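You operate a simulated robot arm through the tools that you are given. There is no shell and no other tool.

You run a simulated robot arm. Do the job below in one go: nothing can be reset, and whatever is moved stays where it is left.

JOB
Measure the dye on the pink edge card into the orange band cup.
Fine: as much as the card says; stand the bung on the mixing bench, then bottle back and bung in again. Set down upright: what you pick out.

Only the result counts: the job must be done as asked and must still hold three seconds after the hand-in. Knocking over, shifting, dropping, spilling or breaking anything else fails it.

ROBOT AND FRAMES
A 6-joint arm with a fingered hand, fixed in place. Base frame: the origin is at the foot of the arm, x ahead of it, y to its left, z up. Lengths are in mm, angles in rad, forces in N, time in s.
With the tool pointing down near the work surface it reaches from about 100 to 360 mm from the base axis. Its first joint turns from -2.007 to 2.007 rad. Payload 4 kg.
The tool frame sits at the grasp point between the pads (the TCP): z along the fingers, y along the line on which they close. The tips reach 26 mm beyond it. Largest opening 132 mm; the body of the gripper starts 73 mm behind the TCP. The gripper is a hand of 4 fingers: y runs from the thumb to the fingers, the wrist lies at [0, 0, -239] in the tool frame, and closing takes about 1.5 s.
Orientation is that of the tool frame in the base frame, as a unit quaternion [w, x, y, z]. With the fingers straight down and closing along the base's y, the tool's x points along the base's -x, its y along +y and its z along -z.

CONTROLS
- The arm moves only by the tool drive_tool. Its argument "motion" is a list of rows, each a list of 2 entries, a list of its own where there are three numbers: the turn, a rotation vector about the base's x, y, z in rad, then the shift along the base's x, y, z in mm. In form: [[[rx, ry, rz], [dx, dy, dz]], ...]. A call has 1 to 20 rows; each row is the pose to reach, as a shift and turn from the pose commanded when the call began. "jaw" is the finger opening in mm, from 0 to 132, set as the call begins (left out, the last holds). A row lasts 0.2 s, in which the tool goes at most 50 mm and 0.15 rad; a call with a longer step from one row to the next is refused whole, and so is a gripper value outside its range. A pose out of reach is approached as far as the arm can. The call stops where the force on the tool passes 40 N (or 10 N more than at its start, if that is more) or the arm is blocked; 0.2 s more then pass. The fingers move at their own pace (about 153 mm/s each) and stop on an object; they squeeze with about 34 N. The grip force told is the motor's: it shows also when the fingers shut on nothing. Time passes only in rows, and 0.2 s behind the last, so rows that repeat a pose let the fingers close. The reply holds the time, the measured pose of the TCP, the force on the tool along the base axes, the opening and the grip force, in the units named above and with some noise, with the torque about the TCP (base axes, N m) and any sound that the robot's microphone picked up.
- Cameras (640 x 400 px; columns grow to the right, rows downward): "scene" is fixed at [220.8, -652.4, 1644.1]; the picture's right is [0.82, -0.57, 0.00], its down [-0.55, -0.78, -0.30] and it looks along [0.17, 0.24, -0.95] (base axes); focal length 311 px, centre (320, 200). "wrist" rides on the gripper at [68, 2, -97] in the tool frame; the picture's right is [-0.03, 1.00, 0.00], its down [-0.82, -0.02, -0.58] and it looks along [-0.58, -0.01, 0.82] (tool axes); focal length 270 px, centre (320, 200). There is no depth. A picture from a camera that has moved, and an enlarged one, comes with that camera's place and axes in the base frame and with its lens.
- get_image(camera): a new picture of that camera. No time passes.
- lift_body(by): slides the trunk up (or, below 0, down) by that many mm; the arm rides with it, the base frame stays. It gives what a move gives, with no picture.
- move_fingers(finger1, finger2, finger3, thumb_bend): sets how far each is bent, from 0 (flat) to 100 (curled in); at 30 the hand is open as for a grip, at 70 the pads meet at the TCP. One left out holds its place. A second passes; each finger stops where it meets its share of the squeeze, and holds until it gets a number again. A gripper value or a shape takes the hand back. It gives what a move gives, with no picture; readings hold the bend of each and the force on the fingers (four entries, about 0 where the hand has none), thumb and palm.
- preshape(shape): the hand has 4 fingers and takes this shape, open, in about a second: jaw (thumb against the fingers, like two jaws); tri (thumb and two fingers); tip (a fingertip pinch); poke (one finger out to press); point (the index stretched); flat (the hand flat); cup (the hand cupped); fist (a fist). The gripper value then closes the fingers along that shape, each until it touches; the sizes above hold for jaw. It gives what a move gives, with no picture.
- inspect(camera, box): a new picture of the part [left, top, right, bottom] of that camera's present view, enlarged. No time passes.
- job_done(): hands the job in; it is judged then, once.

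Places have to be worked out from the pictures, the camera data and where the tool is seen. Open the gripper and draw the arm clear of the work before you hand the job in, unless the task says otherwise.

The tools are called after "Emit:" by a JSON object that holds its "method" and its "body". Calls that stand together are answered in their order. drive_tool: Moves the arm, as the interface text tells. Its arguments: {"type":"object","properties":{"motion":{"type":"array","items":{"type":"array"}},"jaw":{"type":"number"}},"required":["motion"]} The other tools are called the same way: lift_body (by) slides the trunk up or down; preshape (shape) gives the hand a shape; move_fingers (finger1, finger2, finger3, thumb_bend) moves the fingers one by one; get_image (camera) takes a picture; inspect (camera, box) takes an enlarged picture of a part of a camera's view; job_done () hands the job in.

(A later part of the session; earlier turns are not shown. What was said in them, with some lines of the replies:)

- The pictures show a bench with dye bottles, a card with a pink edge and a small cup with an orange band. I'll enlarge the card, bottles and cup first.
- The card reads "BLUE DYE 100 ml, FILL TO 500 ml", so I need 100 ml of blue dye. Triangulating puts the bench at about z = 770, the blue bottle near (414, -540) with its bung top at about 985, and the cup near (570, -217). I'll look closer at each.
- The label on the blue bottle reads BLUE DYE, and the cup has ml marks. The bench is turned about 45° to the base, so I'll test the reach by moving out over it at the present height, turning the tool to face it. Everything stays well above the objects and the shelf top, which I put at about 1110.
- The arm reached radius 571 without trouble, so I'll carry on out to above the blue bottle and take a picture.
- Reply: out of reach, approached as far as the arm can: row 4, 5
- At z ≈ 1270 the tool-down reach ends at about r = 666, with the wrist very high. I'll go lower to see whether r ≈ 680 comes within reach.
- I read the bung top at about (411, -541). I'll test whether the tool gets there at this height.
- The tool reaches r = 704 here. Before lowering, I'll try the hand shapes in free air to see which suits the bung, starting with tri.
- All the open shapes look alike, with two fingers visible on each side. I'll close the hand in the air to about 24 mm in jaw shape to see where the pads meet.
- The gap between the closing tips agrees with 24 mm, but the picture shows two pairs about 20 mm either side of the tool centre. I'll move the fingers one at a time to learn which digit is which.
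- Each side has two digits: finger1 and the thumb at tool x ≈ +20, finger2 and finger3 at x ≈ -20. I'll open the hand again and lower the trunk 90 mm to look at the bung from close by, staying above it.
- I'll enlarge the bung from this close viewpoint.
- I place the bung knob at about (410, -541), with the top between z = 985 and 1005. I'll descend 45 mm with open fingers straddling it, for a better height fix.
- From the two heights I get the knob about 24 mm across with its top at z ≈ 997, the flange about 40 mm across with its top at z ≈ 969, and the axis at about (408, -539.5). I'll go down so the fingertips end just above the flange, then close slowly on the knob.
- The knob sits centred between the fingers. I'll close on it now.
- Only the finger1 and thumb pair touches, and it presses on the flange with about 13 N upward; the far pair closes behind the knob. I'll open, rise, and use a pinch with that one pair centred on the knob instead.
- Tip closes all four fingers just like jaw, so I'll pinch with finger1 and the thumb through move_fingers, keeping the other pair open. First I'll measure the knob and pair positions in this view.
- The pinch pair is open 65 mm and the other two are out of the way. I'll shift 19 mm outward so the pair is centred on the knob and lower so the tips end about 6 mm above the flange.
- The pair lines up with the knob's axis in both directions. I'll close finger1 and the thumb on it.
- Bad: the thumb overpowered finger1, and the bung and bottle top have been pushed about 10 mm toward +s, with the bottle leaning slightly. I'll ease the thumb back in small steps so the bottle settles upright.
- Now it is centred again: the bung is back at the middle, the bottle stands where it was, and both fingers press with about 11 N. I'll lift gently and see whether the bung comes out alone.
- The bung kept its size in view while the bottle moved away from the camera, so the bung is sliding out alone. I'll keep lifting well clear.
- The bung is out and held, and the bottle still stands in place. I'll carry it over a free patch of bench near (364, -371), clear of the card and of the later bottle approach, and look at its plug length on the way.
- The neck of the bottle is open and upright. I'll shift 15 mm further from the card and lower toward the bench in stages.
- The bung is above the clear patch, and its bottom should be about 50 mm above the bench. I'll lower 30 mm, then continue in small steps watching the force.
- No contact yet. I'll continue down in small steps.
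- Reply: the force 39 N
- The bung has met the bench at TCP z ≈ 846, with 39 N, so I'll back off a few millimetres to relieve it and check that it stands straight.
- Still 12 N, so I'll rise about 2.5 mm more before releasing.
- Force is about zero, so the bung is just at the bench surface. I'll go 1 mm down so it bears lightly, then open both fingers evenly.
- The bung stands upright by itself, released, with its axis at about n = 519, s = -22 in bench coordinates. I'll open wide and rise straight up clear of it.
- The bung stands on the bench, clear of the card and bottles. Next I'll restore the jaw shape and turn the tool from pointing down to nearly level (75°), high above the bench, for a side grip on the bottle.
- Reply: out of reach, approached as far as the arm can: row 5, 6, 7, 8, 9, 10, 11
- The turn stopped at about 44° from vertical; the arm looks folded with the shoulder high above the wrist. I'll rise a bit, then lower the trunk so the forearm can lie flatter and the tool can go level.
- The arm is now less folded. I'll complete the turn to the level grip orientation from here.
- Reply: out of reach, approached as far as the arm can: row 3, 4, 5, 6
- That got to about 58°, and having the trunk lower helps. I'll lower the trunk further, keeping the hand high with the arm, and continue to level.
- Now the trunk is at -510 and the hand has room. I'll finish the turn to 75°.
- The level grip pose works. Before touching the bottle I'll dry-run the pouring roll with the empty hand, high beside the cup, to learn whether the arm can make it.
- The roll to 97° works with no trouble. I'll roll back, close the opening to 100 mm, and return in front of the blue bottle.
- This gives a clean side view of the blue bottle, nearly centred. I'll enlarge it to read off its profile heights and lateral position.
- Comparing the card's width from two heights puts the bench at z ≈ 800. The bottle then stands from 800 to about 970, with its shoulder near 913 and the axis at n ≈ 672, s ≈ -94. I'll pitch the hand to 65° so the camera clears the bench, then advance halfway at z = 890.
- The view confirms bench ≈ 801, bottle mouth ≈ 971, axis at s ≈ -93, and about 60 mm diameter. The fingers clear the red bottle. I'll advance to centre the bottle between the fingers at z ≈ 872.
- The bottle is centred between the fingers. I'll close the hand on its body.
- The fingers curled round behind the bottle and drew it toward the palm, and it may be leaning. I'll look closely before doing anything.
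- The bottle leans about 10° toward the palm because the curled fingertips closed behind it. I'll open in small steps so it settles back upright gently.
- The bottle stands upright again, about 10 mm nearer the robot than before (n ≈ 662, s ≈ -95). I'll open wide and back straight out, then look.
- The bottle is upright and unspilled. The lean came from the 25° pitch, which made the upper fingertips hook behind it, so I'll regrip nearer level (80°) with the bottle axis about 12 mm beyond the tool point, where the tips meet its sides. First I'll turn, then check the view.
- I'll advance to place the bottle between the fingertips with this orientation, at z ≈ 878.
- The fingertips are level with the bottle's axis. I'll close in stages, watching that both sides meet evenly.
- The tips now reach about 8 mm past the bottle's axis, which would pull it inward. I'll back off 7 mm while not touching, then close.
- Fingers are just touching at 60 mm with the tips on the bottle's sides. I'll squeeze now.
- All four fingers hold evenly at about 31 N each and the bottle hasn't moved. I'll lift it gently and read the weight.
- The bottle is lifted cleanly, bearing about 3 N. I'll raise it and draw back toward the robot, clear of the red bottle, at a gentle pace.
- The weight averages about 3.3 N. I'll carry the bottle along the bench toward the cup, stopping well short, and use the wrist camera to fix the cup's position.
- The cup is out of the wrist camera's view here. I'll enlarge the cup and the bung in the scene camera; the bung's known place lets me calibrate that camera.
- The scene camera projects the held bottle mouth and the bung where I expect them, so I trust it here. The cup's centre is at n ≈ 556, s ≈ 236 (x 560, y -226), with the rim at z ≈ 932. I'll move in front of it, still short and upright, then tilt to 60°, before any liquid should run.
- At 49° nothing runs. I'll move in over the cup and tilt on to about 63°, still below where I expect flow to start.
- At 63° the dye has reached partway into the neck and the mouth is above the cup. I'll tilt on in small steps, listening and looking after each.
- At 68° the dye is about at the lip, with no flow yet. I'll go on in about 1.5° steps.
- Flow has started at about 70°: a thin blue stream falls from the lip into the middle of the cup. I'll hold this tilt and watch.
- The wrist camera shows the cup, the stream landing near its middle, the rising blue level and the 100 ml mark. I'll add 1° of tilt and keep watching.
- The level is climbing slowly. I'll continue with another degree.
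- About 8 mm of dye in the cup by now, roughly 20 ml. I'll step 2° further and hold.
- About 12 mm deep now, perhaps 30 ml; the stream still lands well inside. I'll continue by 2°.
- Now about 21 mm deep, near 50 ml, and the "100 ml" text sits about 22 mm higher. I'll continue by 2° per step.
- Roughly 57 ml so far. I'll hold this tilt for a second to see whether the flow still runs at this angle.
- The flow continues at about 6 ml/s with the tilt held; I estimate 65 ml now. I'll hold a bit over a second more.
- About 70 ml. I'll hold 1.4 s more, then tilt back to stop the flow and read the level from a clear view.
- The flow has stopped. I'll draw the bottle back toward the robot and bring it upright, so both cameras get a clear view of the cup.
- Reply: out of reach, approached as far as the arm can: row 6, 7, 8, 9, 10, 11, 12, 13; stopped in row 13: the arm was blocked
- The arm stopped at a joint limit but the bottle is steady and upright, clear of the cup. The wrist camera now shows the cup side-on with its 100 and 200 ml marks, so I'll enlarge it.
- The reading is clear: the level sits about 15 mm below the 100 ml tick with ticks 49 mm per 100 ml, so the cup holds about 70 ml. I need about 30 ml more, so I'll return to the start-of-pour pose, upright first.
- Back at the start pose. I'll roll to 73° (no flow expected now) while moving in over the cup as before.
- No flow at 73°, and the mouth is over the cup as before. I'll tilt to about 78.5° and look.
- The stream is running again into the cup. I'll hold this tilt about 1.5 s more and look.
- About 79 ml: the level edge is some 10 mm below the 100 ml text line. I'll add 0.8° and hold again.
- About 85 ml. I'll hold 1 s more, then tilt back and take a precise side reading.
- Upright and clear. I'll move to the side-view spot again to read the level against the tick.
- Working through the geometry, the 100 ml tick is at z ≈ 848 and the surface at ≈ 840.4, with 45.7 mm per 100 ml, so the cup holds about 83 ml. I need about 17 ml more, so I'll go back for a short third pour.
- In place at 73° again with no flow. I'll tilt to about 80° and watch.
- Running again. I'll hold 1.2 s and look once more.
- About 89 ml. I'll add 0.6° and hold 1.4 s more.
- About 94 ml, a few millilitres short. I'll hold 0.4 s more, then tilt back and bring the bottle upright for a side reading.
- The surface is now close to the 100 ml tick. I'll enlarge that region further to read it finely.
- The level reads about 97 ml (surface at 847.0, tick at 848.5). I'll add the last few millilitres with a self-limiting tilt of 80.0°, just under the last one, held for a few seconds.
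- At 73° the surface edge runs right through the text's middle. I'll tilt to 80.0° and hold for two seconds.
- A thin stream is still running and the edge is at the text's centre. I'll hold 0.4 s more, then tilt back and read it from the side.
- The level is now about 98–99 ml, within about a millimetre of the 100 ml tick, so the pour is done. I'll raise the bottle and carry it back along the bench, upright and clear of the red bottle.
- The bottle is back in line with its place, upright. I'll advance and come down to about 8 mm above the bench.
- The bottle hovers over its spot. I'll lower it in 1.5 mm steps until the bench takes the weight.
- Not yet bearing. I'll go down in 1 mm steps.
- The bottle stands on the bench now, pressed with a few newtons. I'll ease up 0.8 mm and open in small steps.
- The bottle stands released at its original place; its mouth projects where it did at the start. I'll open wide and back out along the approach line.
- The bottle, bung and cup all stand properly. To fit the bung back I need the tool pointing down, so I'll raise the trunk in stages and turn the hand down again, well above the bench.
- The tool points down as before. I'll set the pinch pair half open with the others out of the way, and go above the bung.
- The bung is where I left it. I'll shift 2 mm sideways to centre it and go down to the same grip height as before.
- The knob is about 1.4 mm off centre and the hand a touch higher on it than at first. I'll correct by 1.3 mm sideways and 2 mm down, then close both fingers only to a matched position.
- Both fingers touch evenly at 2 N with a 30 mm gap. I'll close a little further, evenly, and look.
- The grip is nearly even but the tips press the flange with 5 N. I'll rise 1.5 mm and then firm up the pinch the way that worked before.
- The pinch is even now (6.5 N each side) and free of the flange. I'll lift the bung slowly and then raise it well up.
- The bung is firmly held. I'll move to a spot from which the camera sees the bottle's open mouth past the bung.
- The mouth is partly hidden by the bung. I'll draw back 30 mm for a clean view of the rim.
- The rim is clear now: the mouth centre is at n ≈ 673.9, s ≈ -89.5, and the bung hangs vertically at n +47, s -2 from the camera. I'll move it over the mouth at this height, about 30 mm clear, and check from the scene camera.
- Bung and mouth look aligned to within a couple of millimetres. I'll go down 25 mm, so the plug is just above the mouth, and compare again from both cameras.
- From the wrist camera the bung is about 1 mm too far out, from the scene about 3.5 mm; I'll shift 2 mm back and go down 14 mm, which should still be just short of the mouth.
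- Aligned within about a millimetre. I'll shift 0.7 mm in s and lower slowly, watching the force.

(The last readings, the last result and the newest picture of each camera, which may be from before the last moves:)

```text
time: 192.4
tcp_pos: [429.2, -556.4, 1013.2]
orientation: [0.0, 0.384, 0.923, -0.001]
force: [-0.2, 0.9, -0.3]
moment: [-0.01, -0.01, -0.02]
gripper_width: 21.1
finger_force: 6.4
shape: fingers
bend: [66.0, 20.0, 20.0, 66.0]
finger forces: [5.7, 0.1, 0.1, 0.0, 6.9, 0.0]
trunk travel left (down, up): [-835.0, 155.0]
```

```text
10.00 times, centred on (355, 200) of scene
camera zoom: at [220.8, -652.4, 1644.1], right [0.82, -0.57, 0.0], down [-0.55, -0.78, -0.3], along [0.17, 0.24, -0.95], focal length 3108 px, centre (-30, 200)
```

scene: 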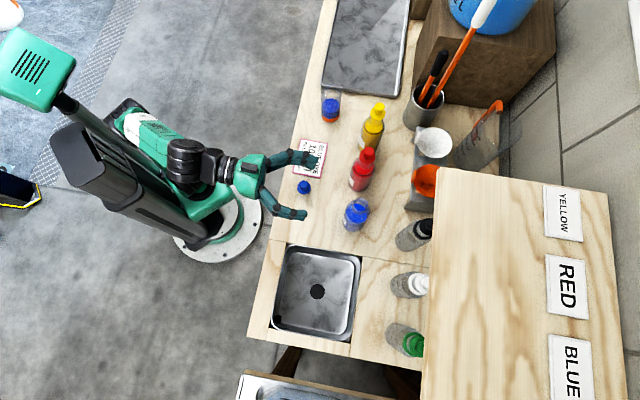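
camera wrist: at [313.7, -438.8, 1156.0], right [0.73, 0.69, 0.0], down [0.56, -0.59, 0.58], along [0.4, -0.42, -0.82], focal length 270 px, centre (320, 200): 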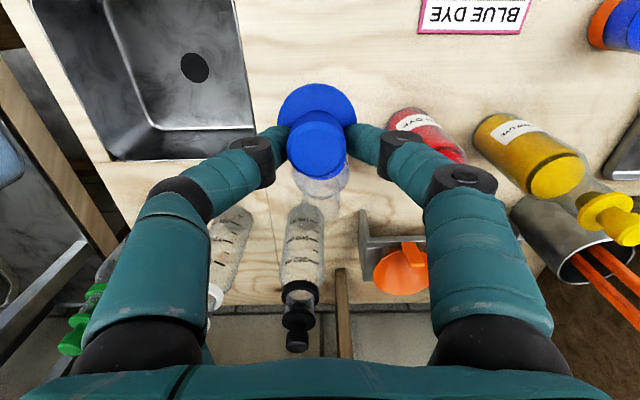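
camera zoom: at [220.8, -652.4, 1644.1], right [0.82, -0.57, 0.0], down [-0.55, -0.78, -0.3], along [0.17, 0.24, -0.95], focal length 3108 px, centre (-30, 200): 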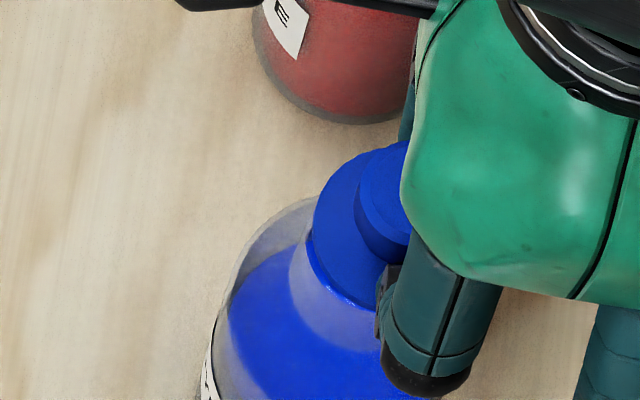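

No resistance, and the bung is centred over the neck with only about 6 mm to go, so the plug must be entering. I'll continue down in small steps.

Emit:
{"method": "drive_tool", "body": {"motion": [[[0, 0, 0], [0, 0, -1]], [[0, 0, 0], [0, 0, -2]], [[0, 0, 0], [0, 0, -3]], [[0, 0, 0], [0, 0, -4]], [[0, 0, 0], [0, 0, -4]]]}}

Emit:
{"method": "inspect", "body": {"camera": "wrist", "box": [250, 60, 390, 190]}}

Emit:
{"method": "inspect", "body": {"camera": "scene", "box": [335, 180, 375, 220]}}

```text
time: 193.6
tcp_pos: [426.2, -556.3, 1010.0]
orientation: [0.0, 0.384, 0.924, 0.0]
force: [-0.2, 0.2, 0.6]
moment: [0.02, -0.02, 0.01]
gripper_width: 20.9
finger_force: 6.4
shape: fingers
bend: [66.0, 20.0, 20.0, 66.0]
finger forces: [5.8, 0.0, 0.1, 0.0, 6.8, 0.1]
trunk travel left (down, up): [-835.0, 155.0]
```

```text
3.08 times, centred on (320, 125) of wrist
camera zoom: at [380.2, -505.0, 1105.5], right [0.73, 0.69, 0.0], down [0.56, -0.59, 0.58], along [0.4, -0.42, -0.82], focal length 832 px, centre (320, 431)
```

zoom: 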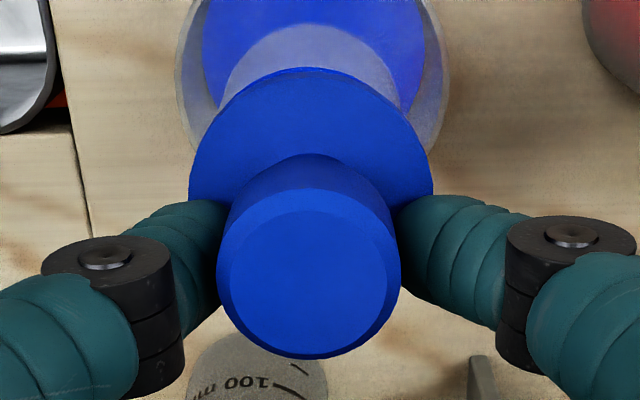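

```text
10.00 times, centred on (355, 200) of scene
camera zoom: at [220.8, -652.4, 1644.1], right [0.82, -0.57, 0.0], down [-0.55, -0.78, -0.3], along [0.17, 0.24, -0.95], focal length 3108 px, centre (-30, 200)
```

zoom: 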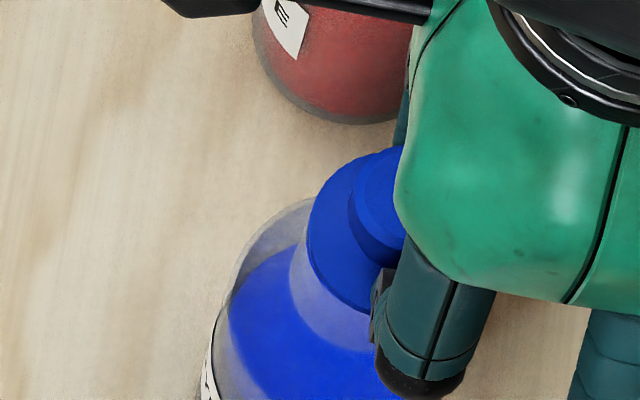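

Nearly seated with no resistance. I'll lower the last few millimetres until the flange meets the rim.

Emit:
{"method": "drive_tool", "body": {"motion": [[[0, 0, 0], [0, 0, -1]], [[0, 0, 0], [0, 0, -2]], [[0, 0, 0], [0, 0, -2]]]}}

Emit:
{"method": "drive_tool", "body": {"motion": [[[0, 0, 0], [0, 0, -1]], [[0, 0, 0], [0, 0, -1]]]}}

Emit:
{"method": "drive_tool", "body": {"motion": [[[0, 0, 0], [0, 0, -1]], [[0, 0, 0], [0, 0, -1]]]}}

Emit:
{"method": "inspect", "body": {"camera": "wrist", "box": [250, 60, 390, 190]}}

```text
time: 194.4
tcp_pos: [429.0, -555.6, 1007.6]
orientation: [0.001, 0.383, 0.924, 0.0]
force: [-0.5, 0.2, 0.0]
moment: [0.04, 0.02, -0.01]
gripper_width: 21.0
finger_force: 5.6
shape: fingers
bend: [66.0, 20.0, 20.0, 66.0]
finger forces: [5.8, 0.0, 0.0, 0.1, 7.1, 0.1]
trunk travel left (down, up): [-835.0, 155.0]
```

```text
time: 195.0
tcp_pos: [428.5, -557.1, 1007.3]
orientation: [0.001, 0.383, 0.924, 0.0]
force: [0.6, 1.0, 2.0]
moment: [0.07, 0.02, -0.05]
gripper_width: 21.0
finger_force: 7.2
shape: fingers
bend: [66.0, 20.0, 20.0, 66.0]
finger forces: [6.5, 0.1, 0.0, 0.0, 7.3, 0.0]
trunk travel left (down, up): [-835.0, 155.0]
```

```text
time: 195.6
tcp_pos: [426.7, -555.5, 1007.5]
orientation: [0.0, 0.383, 0.924, -0.001]
force: [-0.1, 2.5, 6.8]
moment: [0.15, 0.09, -0.02]
gripper_width: 21.4
finger_force: 8.2
shape: fingers
bend: [66.0, 20.0, 20.0, 66.0]
finger forces: [7.6, 0.0, 0.1, 0.0, 8.9, 0.1]
trunk travel left (down, up): [-835.0, 155.0]
```

```text
3.08 times, centred on (320, 125) of wrist
camera zoom: at [380.2, -505.5, 1102.8], right [0.73, 0.69, 0.0], down [0.56, -0.59, 0.58], along [0.4, -0.42, -0.82], focal length 832 px, centre (320, 431)
```

zoom: 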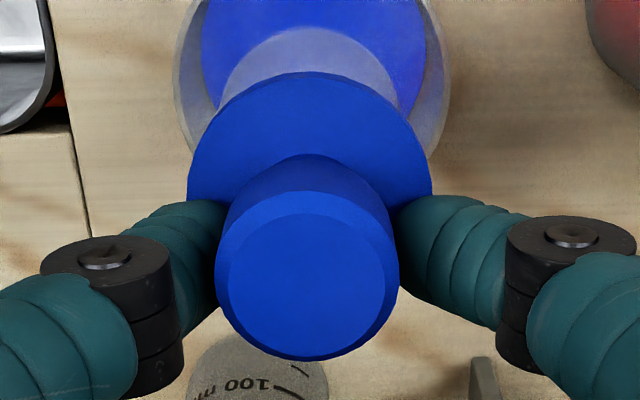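

Resistance begins exactly at the height where the bung sat originally, so it is seated. I'll press 1 mm more to make sure it is home, then release evenly.

Emit:
{"method": "drive_tool", "body": {"motion": [[[0, 0, 0], [0, 0, -1]], [[0, 0, 0], [0, 0, -1]]]}}

Emit:
{"method": "drive_tool", "body": {"motion": [[[0, 0, 0], [0, 0, 1.5]], [[0, 0, 0], [0, 0, 2.5]], [[0, 0, 0], [0, 0, 2.5]]]}}

Emit:
{"method": "inspect", "body": {"camera": "wrist", "box": [250, 60, 390, 190]}}

```text
time: 196.2
tcp_pos: [427.9, -555.5, 1007.0]
orientation: [0.001, 0.383, 0.924, -0.001]
force: [0.8, 0.6, 14.4]
moment: [0.22, 0.19, -0.03]
gripper_width: 21.0
finger_force: 11.7
shape: fingers
bend: [67.0, 20.0, 20.0, 66.0]
finger forces: [9.6, 0.0, 0.0, 0.0, 13.3, 0.0]
trunk travel left (down, up): [-835.0, 155.0]
```

```text
time: 197.0
tcp_pos: [427.4, -554.6, 1006.5]
orientation: [-0.001, 0.384, 0.923, 0.0]
force: [0.6, 0.1, 5.4]
moment: [0.03, 0.11, 0.01]
gripper_width: 20.7
finger_force: 8.8
shape: fingers
bend: [67.0, 20.0, 20.0, 66.0]
finger forces: [7.1, 0.1, 0.1, 0.1, 10.3, 0.1]
trunk travel left (down, up): [-835.0, 155.0]
```

```text
3.08 times, centred on (320, 125) of wrist
camera zoom: at [380.0, -504.5, 1102.5], right [0.73, 0.69, 0.0], down [0.56, -0.59, 0.58], along [0.4, -0.42, -0.82], focal length 832 px, centre (320, 431)
```

zoom: 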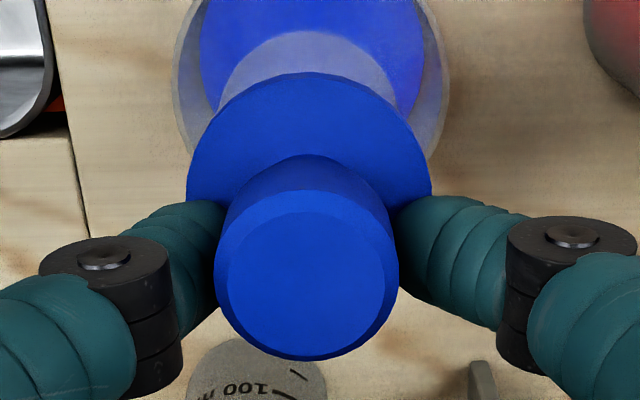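

The bung is home at its original height. I'll open both fingers together and check that it stays put.

Emit:
{"method": "move_fingers", "body": {"finger1": 58, "thumb_bend": 58}}

Emit:
{"method": "move_fingers", "body": {"finger1": 42, "thumb_bend": 42}}

Emit:
{"method": "get_image", "body": {"camera": "wrist"}}

Emit:
{"method": "inspect", "body": {"camera": "wrist", "box": [250, 30, 390, 190]}}

```text
time: 198.0
tcp_pos: [427.5, -554.2, 1007.5]
orientation: [0.0, 0.384, 0.924, 0.0]
force: [0.1, -0.2, 10.7]
moment: [-0.01, 0.32, 0.0]
gripper_width: 37.3
finger_force: 6.0
shape: fingers
bend: [57.0, 20.0, 20.0, 59.0]
finger forces: [0.0, 0.0, 0.0, 0.1, 12.8, 0.0]
trunk travel left (down, up): [-835.0, 155.0]
```

```text
time: 199.0
tcp_pos: [427.1, -555.1, 1007.4]
orientation: [-0.001, 0.384, 0.923, 0.0]
force: [-0.2, -0.3, 1.3]
moment: [0.01, 0.03, 0.0]
gripper_width: 92.8
finger_force: 0.1
shape: fingers
bend: [42.0, 20.0, 20.0, 42.0]
finger forces: [0.0, 0.0, 0.0, 0.1, 0.0, 0.0]
trunk travel left (down, up): [-835.0, 155.0]
```

```text
taken
camera wrist: at [380.3, -504.9, 1102.7], right [0.73, 0.69, 0.0], down [0.56, -0.59, 0.58], along [0.4, -0.42, -0.82], focal length 270 px, centre (320, 200)
```

wrist: 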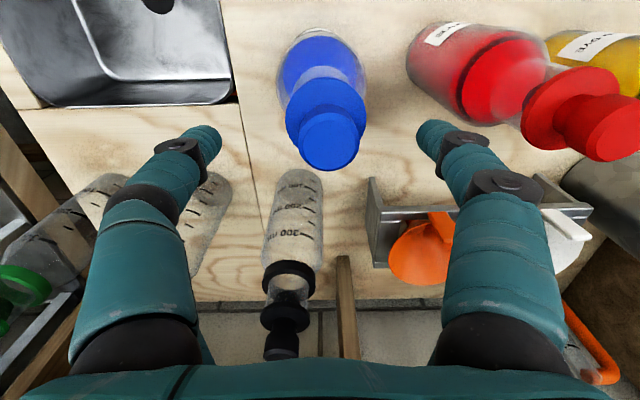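

```text
2.50 times, centred on (320, 110) of wrist
camera zoom: at [380.3, -504.9, 1102.7], right [0.73, 0.69, 0.0], down [0.56, -0.59, 0.58], along [0.4, -0.42, -0.82], focal length 676 px, centre (320, 425)
```

zoom: 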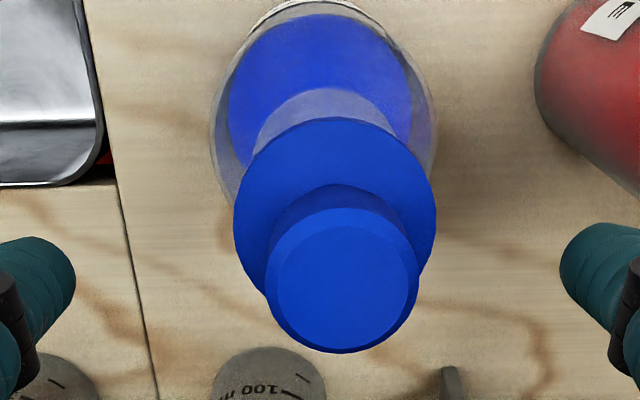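

The fingers are off, but the bung now looks slightly to one side and perhaps a few millimetres high, since the thumb dragged at it while opening. I'll rise straight up and look carefully.

Emit:
{"method": "drive_tool", "body": {"motion": [[[0, 0, 0], [0, 0, 10]], [[0, 0, 0], [0, 0, 25]], [[0, 0, 0], [0, 0, 45]], [[0, 0, 0], [0, 0, 65]], [[0, 0, 0], [0, 0, 65]]]}}

Emit:
{"method": "inspect", "body": {"camera": "wrist", "box": [260, 20, 380, 160]}}

Emit:
{"method": "inspect", "body": {"camera": "scene", "box": [325, 175, 385, 235]}}

```text
time: 200.2
tcp_pos: [427.8, -557.3, 1073.6]
orientation: [-0.001, 0.384, 0.924, 0.0]
force: [-0.2, -0.2, -0.8]
moment: [-0.03, 0.04, 0.01]
gripper_width: 92.6
finger_force: 0.0
shape: fingers
bend: [42.0, 20.0, 20.0, 42.0]
finger forces: [0.0, 0.1, 0.0, 0.2, 0.0, 0.0]
trunk travel left (down, up): [-835.0, 155.0]
```

```text
2.86 times, centred on (320, 90) of wrist
camera zoom: at [381.7, -505.7, 1169.4], right [0.73, 0.69, 0.0], down [0.56, -0.59, 0.58], along [0.4, -0.42, -0.82], focal length 772 px, centre (320, 514)
```

zoom: 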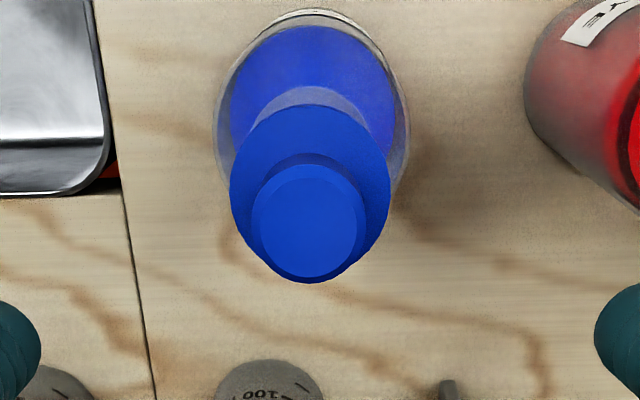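

```text
6.67 times, centred on (355, 205) of scene
camera zoom: at [220.8, -652.4, 1644.1], right [0.82, -0.57, 0.0], down [-0.55, -0.78, -0.3], along [0.17, 0.24, -0.95], focal length 2072 px, centre (87, 167)
```

zoom: 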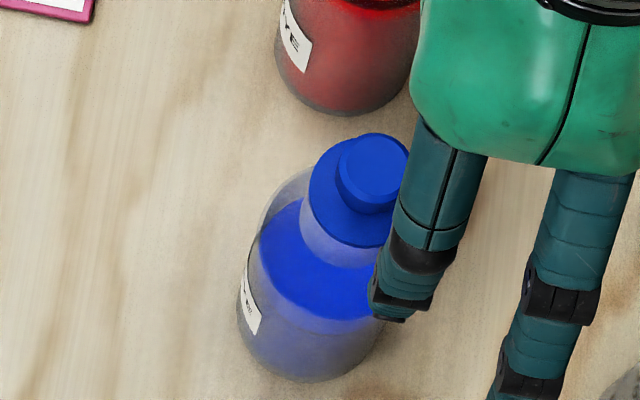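

With the hand away, the bottle stands upright and the bung, flange and body line up. To check the seating height I'll go to exactly the viewpoint I used before the bung was first pulled and compare.

Emit:
{"method": "drive_tool", "body": {"motion": [[[0, 0, 0], [-7, 7.2, -6]], [[0, 0, 0], [-14.1, 14.3, -12]], [[0, 0, 0], [-14.1, 14.3, -12]]]}}

Emit:
{"method": "inspect", "body": {"camera": "wrist", "box": [260, 30, 372, 170]}}

Emit:
{"method": "inspect", "body": {"camera": "scene", "box": [330, 180, 390, 240]}}

```text
time: 201.0
tcp_pos: [414.7, -541.3, 1059.3]
orientation: [0.0, 0.384, 0.923, 0.0]
force: [0.2, 0.5, -0.2]
moment: [-0.03, 0.0, 0.04]
gripper_width: 92.7
finger_force: 0.1
shape: fingers
bend: [42.0, 20.0, 20.0, 42.0]
finger forces: [0.0, 0.0, 0.0, 0.0, 0.1, 0.0]
trunk travel left (down, up): [-835.0, 155.0]
```

```text
2.86 times, centred on (316, 100) of wrist
camera zoom: at [366.8, -491.0, 1155.6], right [0.73, 0.69, 0.0], down [0.56, -0.59, 0.58], along [0.4, -0.42, -0.82], focal length 772 px, centre (331, 486)
```

zoom: 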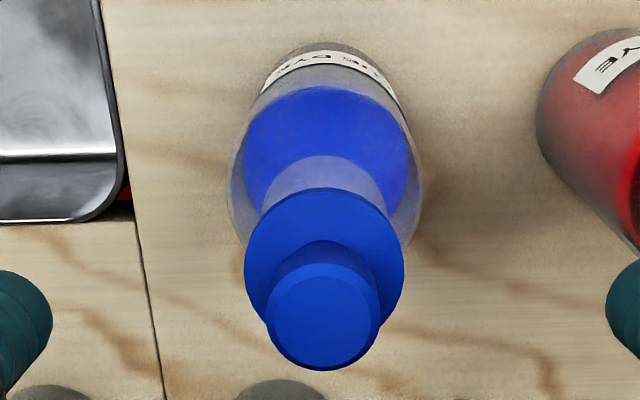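

```text
6.67 times, centred on (360, 210) of scene
camera zoom: at [220.8, -652.4, 1644.1], right [0.82, -0.57, 0.0], down [-0.55, -0.78, -0.3], along [0.17, 0.24, -0.95], focal length 2072 px, centre (53, 133)
```

zoom: 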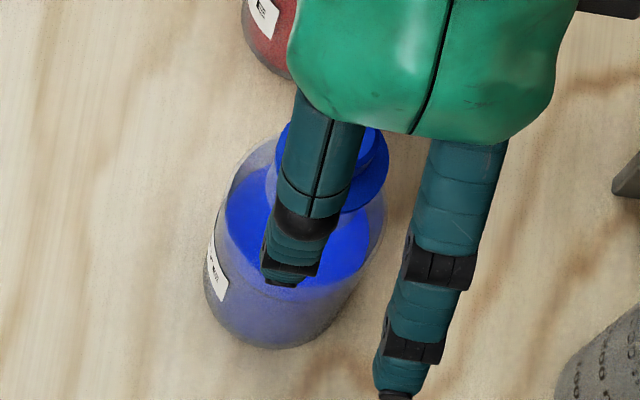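

At the same viewpoint the bung and flange have the same size and line up with the body, only shifted 2–3 mm with the bottle. So the bung is fully seated at its original height. I'll rise clear and draw the arm back.

Emit:
{"method": "drive_tool", "body": {"motion": [[[0, 0, 0], [0, 0, 30]], [[0, 0, 0], [0, 0, 65]], [[0, 0, 0], [0, 0, 100]], [[0, 0, 0], [0, 0, 135]], [[0, 0, 0], [0, 0, 165]], [[0, 0, 0], [-25, 20, 190]], [[0, 0, 0], [-55, 45, 200]], [[0, 0, 0], [-85, 70, 205]], [[0, 0, 0], [-115, 90, 210]], [[0, 0, 0], [-145, 110, 210]], [[0, 0, 0], [-175, 130, 210]], [[0, 0, 0], [-205, 150, 210]], [[0, 0, 0], [-205, 150, 210]]]}}

Emit:
{"method": "preshape", "body": {"shape": "jaw"}}

Emit:
{"method": "get_image", "body": {"camera": "scene"}}

Emit:
{"method": "get_image", "body": {"camera": "wrist"}}

```text
time: 203.8
tcp_pos: [210.7, -391.9, 1271.0]
orientation: [-0.001, 0.382, 0.924, 0.0]
force: [0.7, -0.7, -0.1]
moment: [0.0, 0.0, -0.01]
gripper_width: 93.0
finger_force: 0.0
shape: fingers
bend: [42.0, 20.0, 20.0, 42.0]
finger forces: [0.1, 0.0, 0.0, 0.1, 0.0, 0.0]
out of reach, approached as far as the arm can: row 3, 4, 5, 6
trunk travel left (down, up): [-835.0, 155.0]
```

```text
time: 204.7
tcp_pos: [210.2, -393.0, 1271.2]
orientation: [0.0, 0.383, 0.924, 0.0]
force: [-0.9, 0.0, 0.1]
moment: [0.01, 0.0, -0.01]
gripper_width: 131.8
finger_force: 0.0
shape: jaw
bend: [30.0, 30.0, 30.0, 30.0]
finger forces: [0.1, 0.1, 0.0, 0.0, 0.0, 0.0]
trunk travel left (down, up): [-835.0, 155.0]
```

```text
taken
```

scene: 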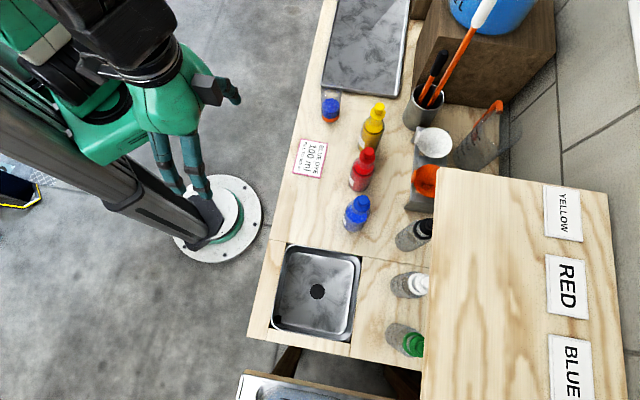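

```text
taken
camera wrist: at [163.0, -341.6, 1367.0], right [0.73, 0.69, 0.0], down [0.56, -0.59, 0.58], along [0.4, -0.42, -0.82], focal length 270 px, centre (320, 200)
```

wrist: 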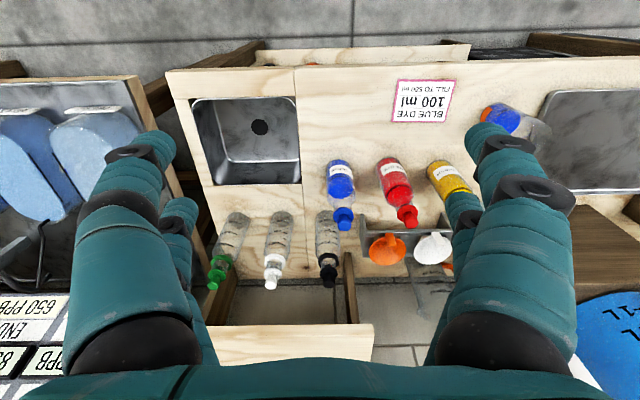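

The arm is clear and everything is standing. I'll take final enlarged looks at the bottle, the cup and the bench for spills before handing in.

Emit:
{"method": "inspect", "body": {"camera": "scene", "box": [330, 180, 390, 240]}}

Emit:
{"method": "inspect", "body": {"camera": "scene", "box": [305, 70, 365, 130]}}

Emit:
{"method": "inspect", "body": {"camera": "scene", "box": [260, 70, 440, 260]}}

Emit:
{"method": "inspect", "body": {"camera": "wrist", "box": [300, 70, 460, 250]}}

```text
6.67 times, centred on (360, 210) of scene
camera zoom: at [220.8, -652.4, 1644.1], right [0.82, -0.57, 0.0], down [-0.55, -0.78, -0.3], along [0.17, 0.24, -0.95], focal length 2072 px, centre (53, 133)
```

zoom: 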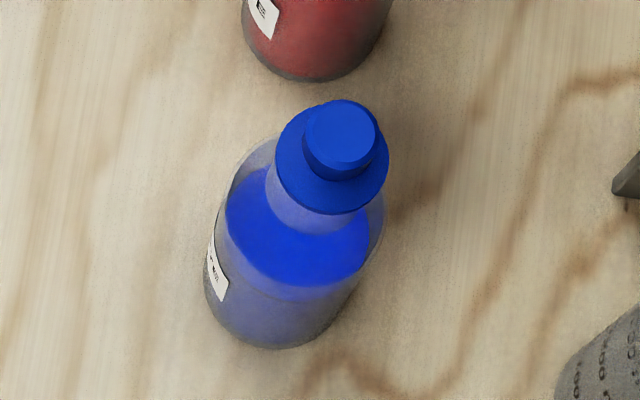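

```text
6.67 times, centred on (335, 100) of scene
camera zoom: at [220.8, -652.4, 1644.1], right [0.82, -0.57, 0.0], down [-0.55, -0.78, -0.3], along [0.17, 0.24, -0.95], focal length 2072 px, centre (220, 867)
```

zoom: 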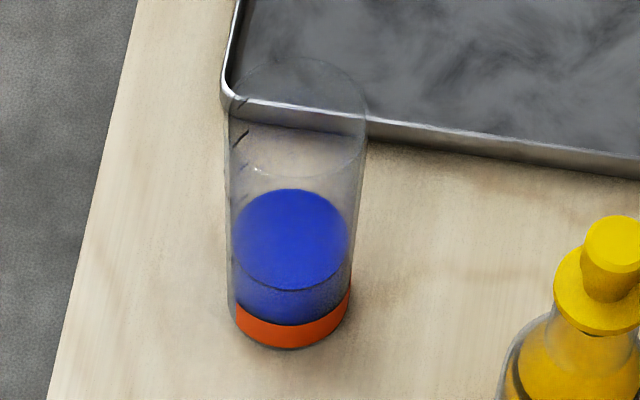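

```text
2.11 times, centred on (350, 165) of scene
camera zoom: at [220.8, -652.4, 1644.1], right [0.82, -0.57, 0.0], down [-0.55, -0.78, -0.3], along [0.17, 0.24, -0.95], focal length 654 px, centre (257, 274)
```

zoom: 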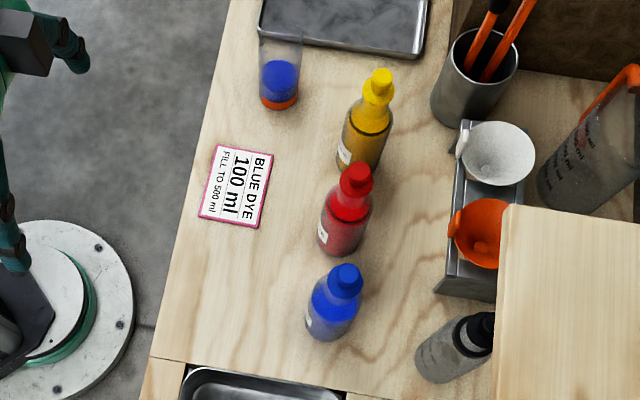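

```text
2.22 times, centred on (380, 160) of wrist
camera zoom: at [163.0, -341.6, 1367.0], right [0.73, 0.69, 0.0], down [0.56, -0.59, 0.58], along [0.4, -0.42, -0.82], focal length 601 px, centre (187, 289)
```

zoom: 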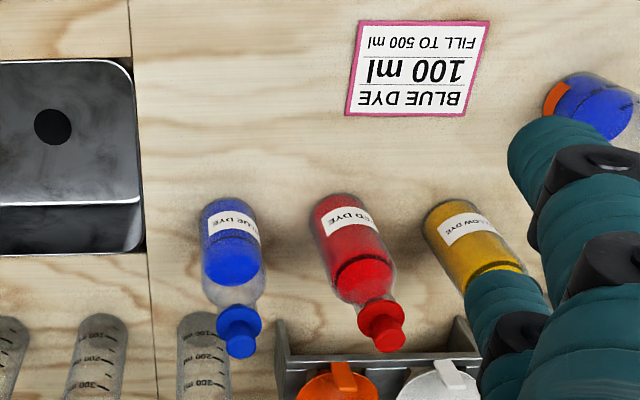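

I'm handing the job in. The bottle and bung look as they did at the start, shifted about 2 mm together, so the bung is fully seated. The cup holds about 98–100 ml of blue dye, no spills show, nothing else has moved, and the hand is open and clear.

Emit:
{"method": "job_done", "body": {}}

```text
The job is handed in.
```

The job is handed in: the orange band cup holds about 98 ml of blue dye, against the 100 ml on the pink edge card. I read that from the cup's own marks, and the reading is good to about 2 ml.

- **Bung:** I stood it upright on the mixing bench while I poured. It is back in the bottle, seated at its original height.
- **Bottle:** it is back in its place, within about 3 mm of where it started. My first attempt to grip it tipped it about 10° for a moment and slid it about 10 mm. It settled upright, and I saw no spill.
- **Everything else:** the final pictures show no spills and nothing else out of place. The hand is open and the arm is drawn clear of the bench.

The card also says "FILL TO 500 ml"; I took that as a later step and added only the dye.
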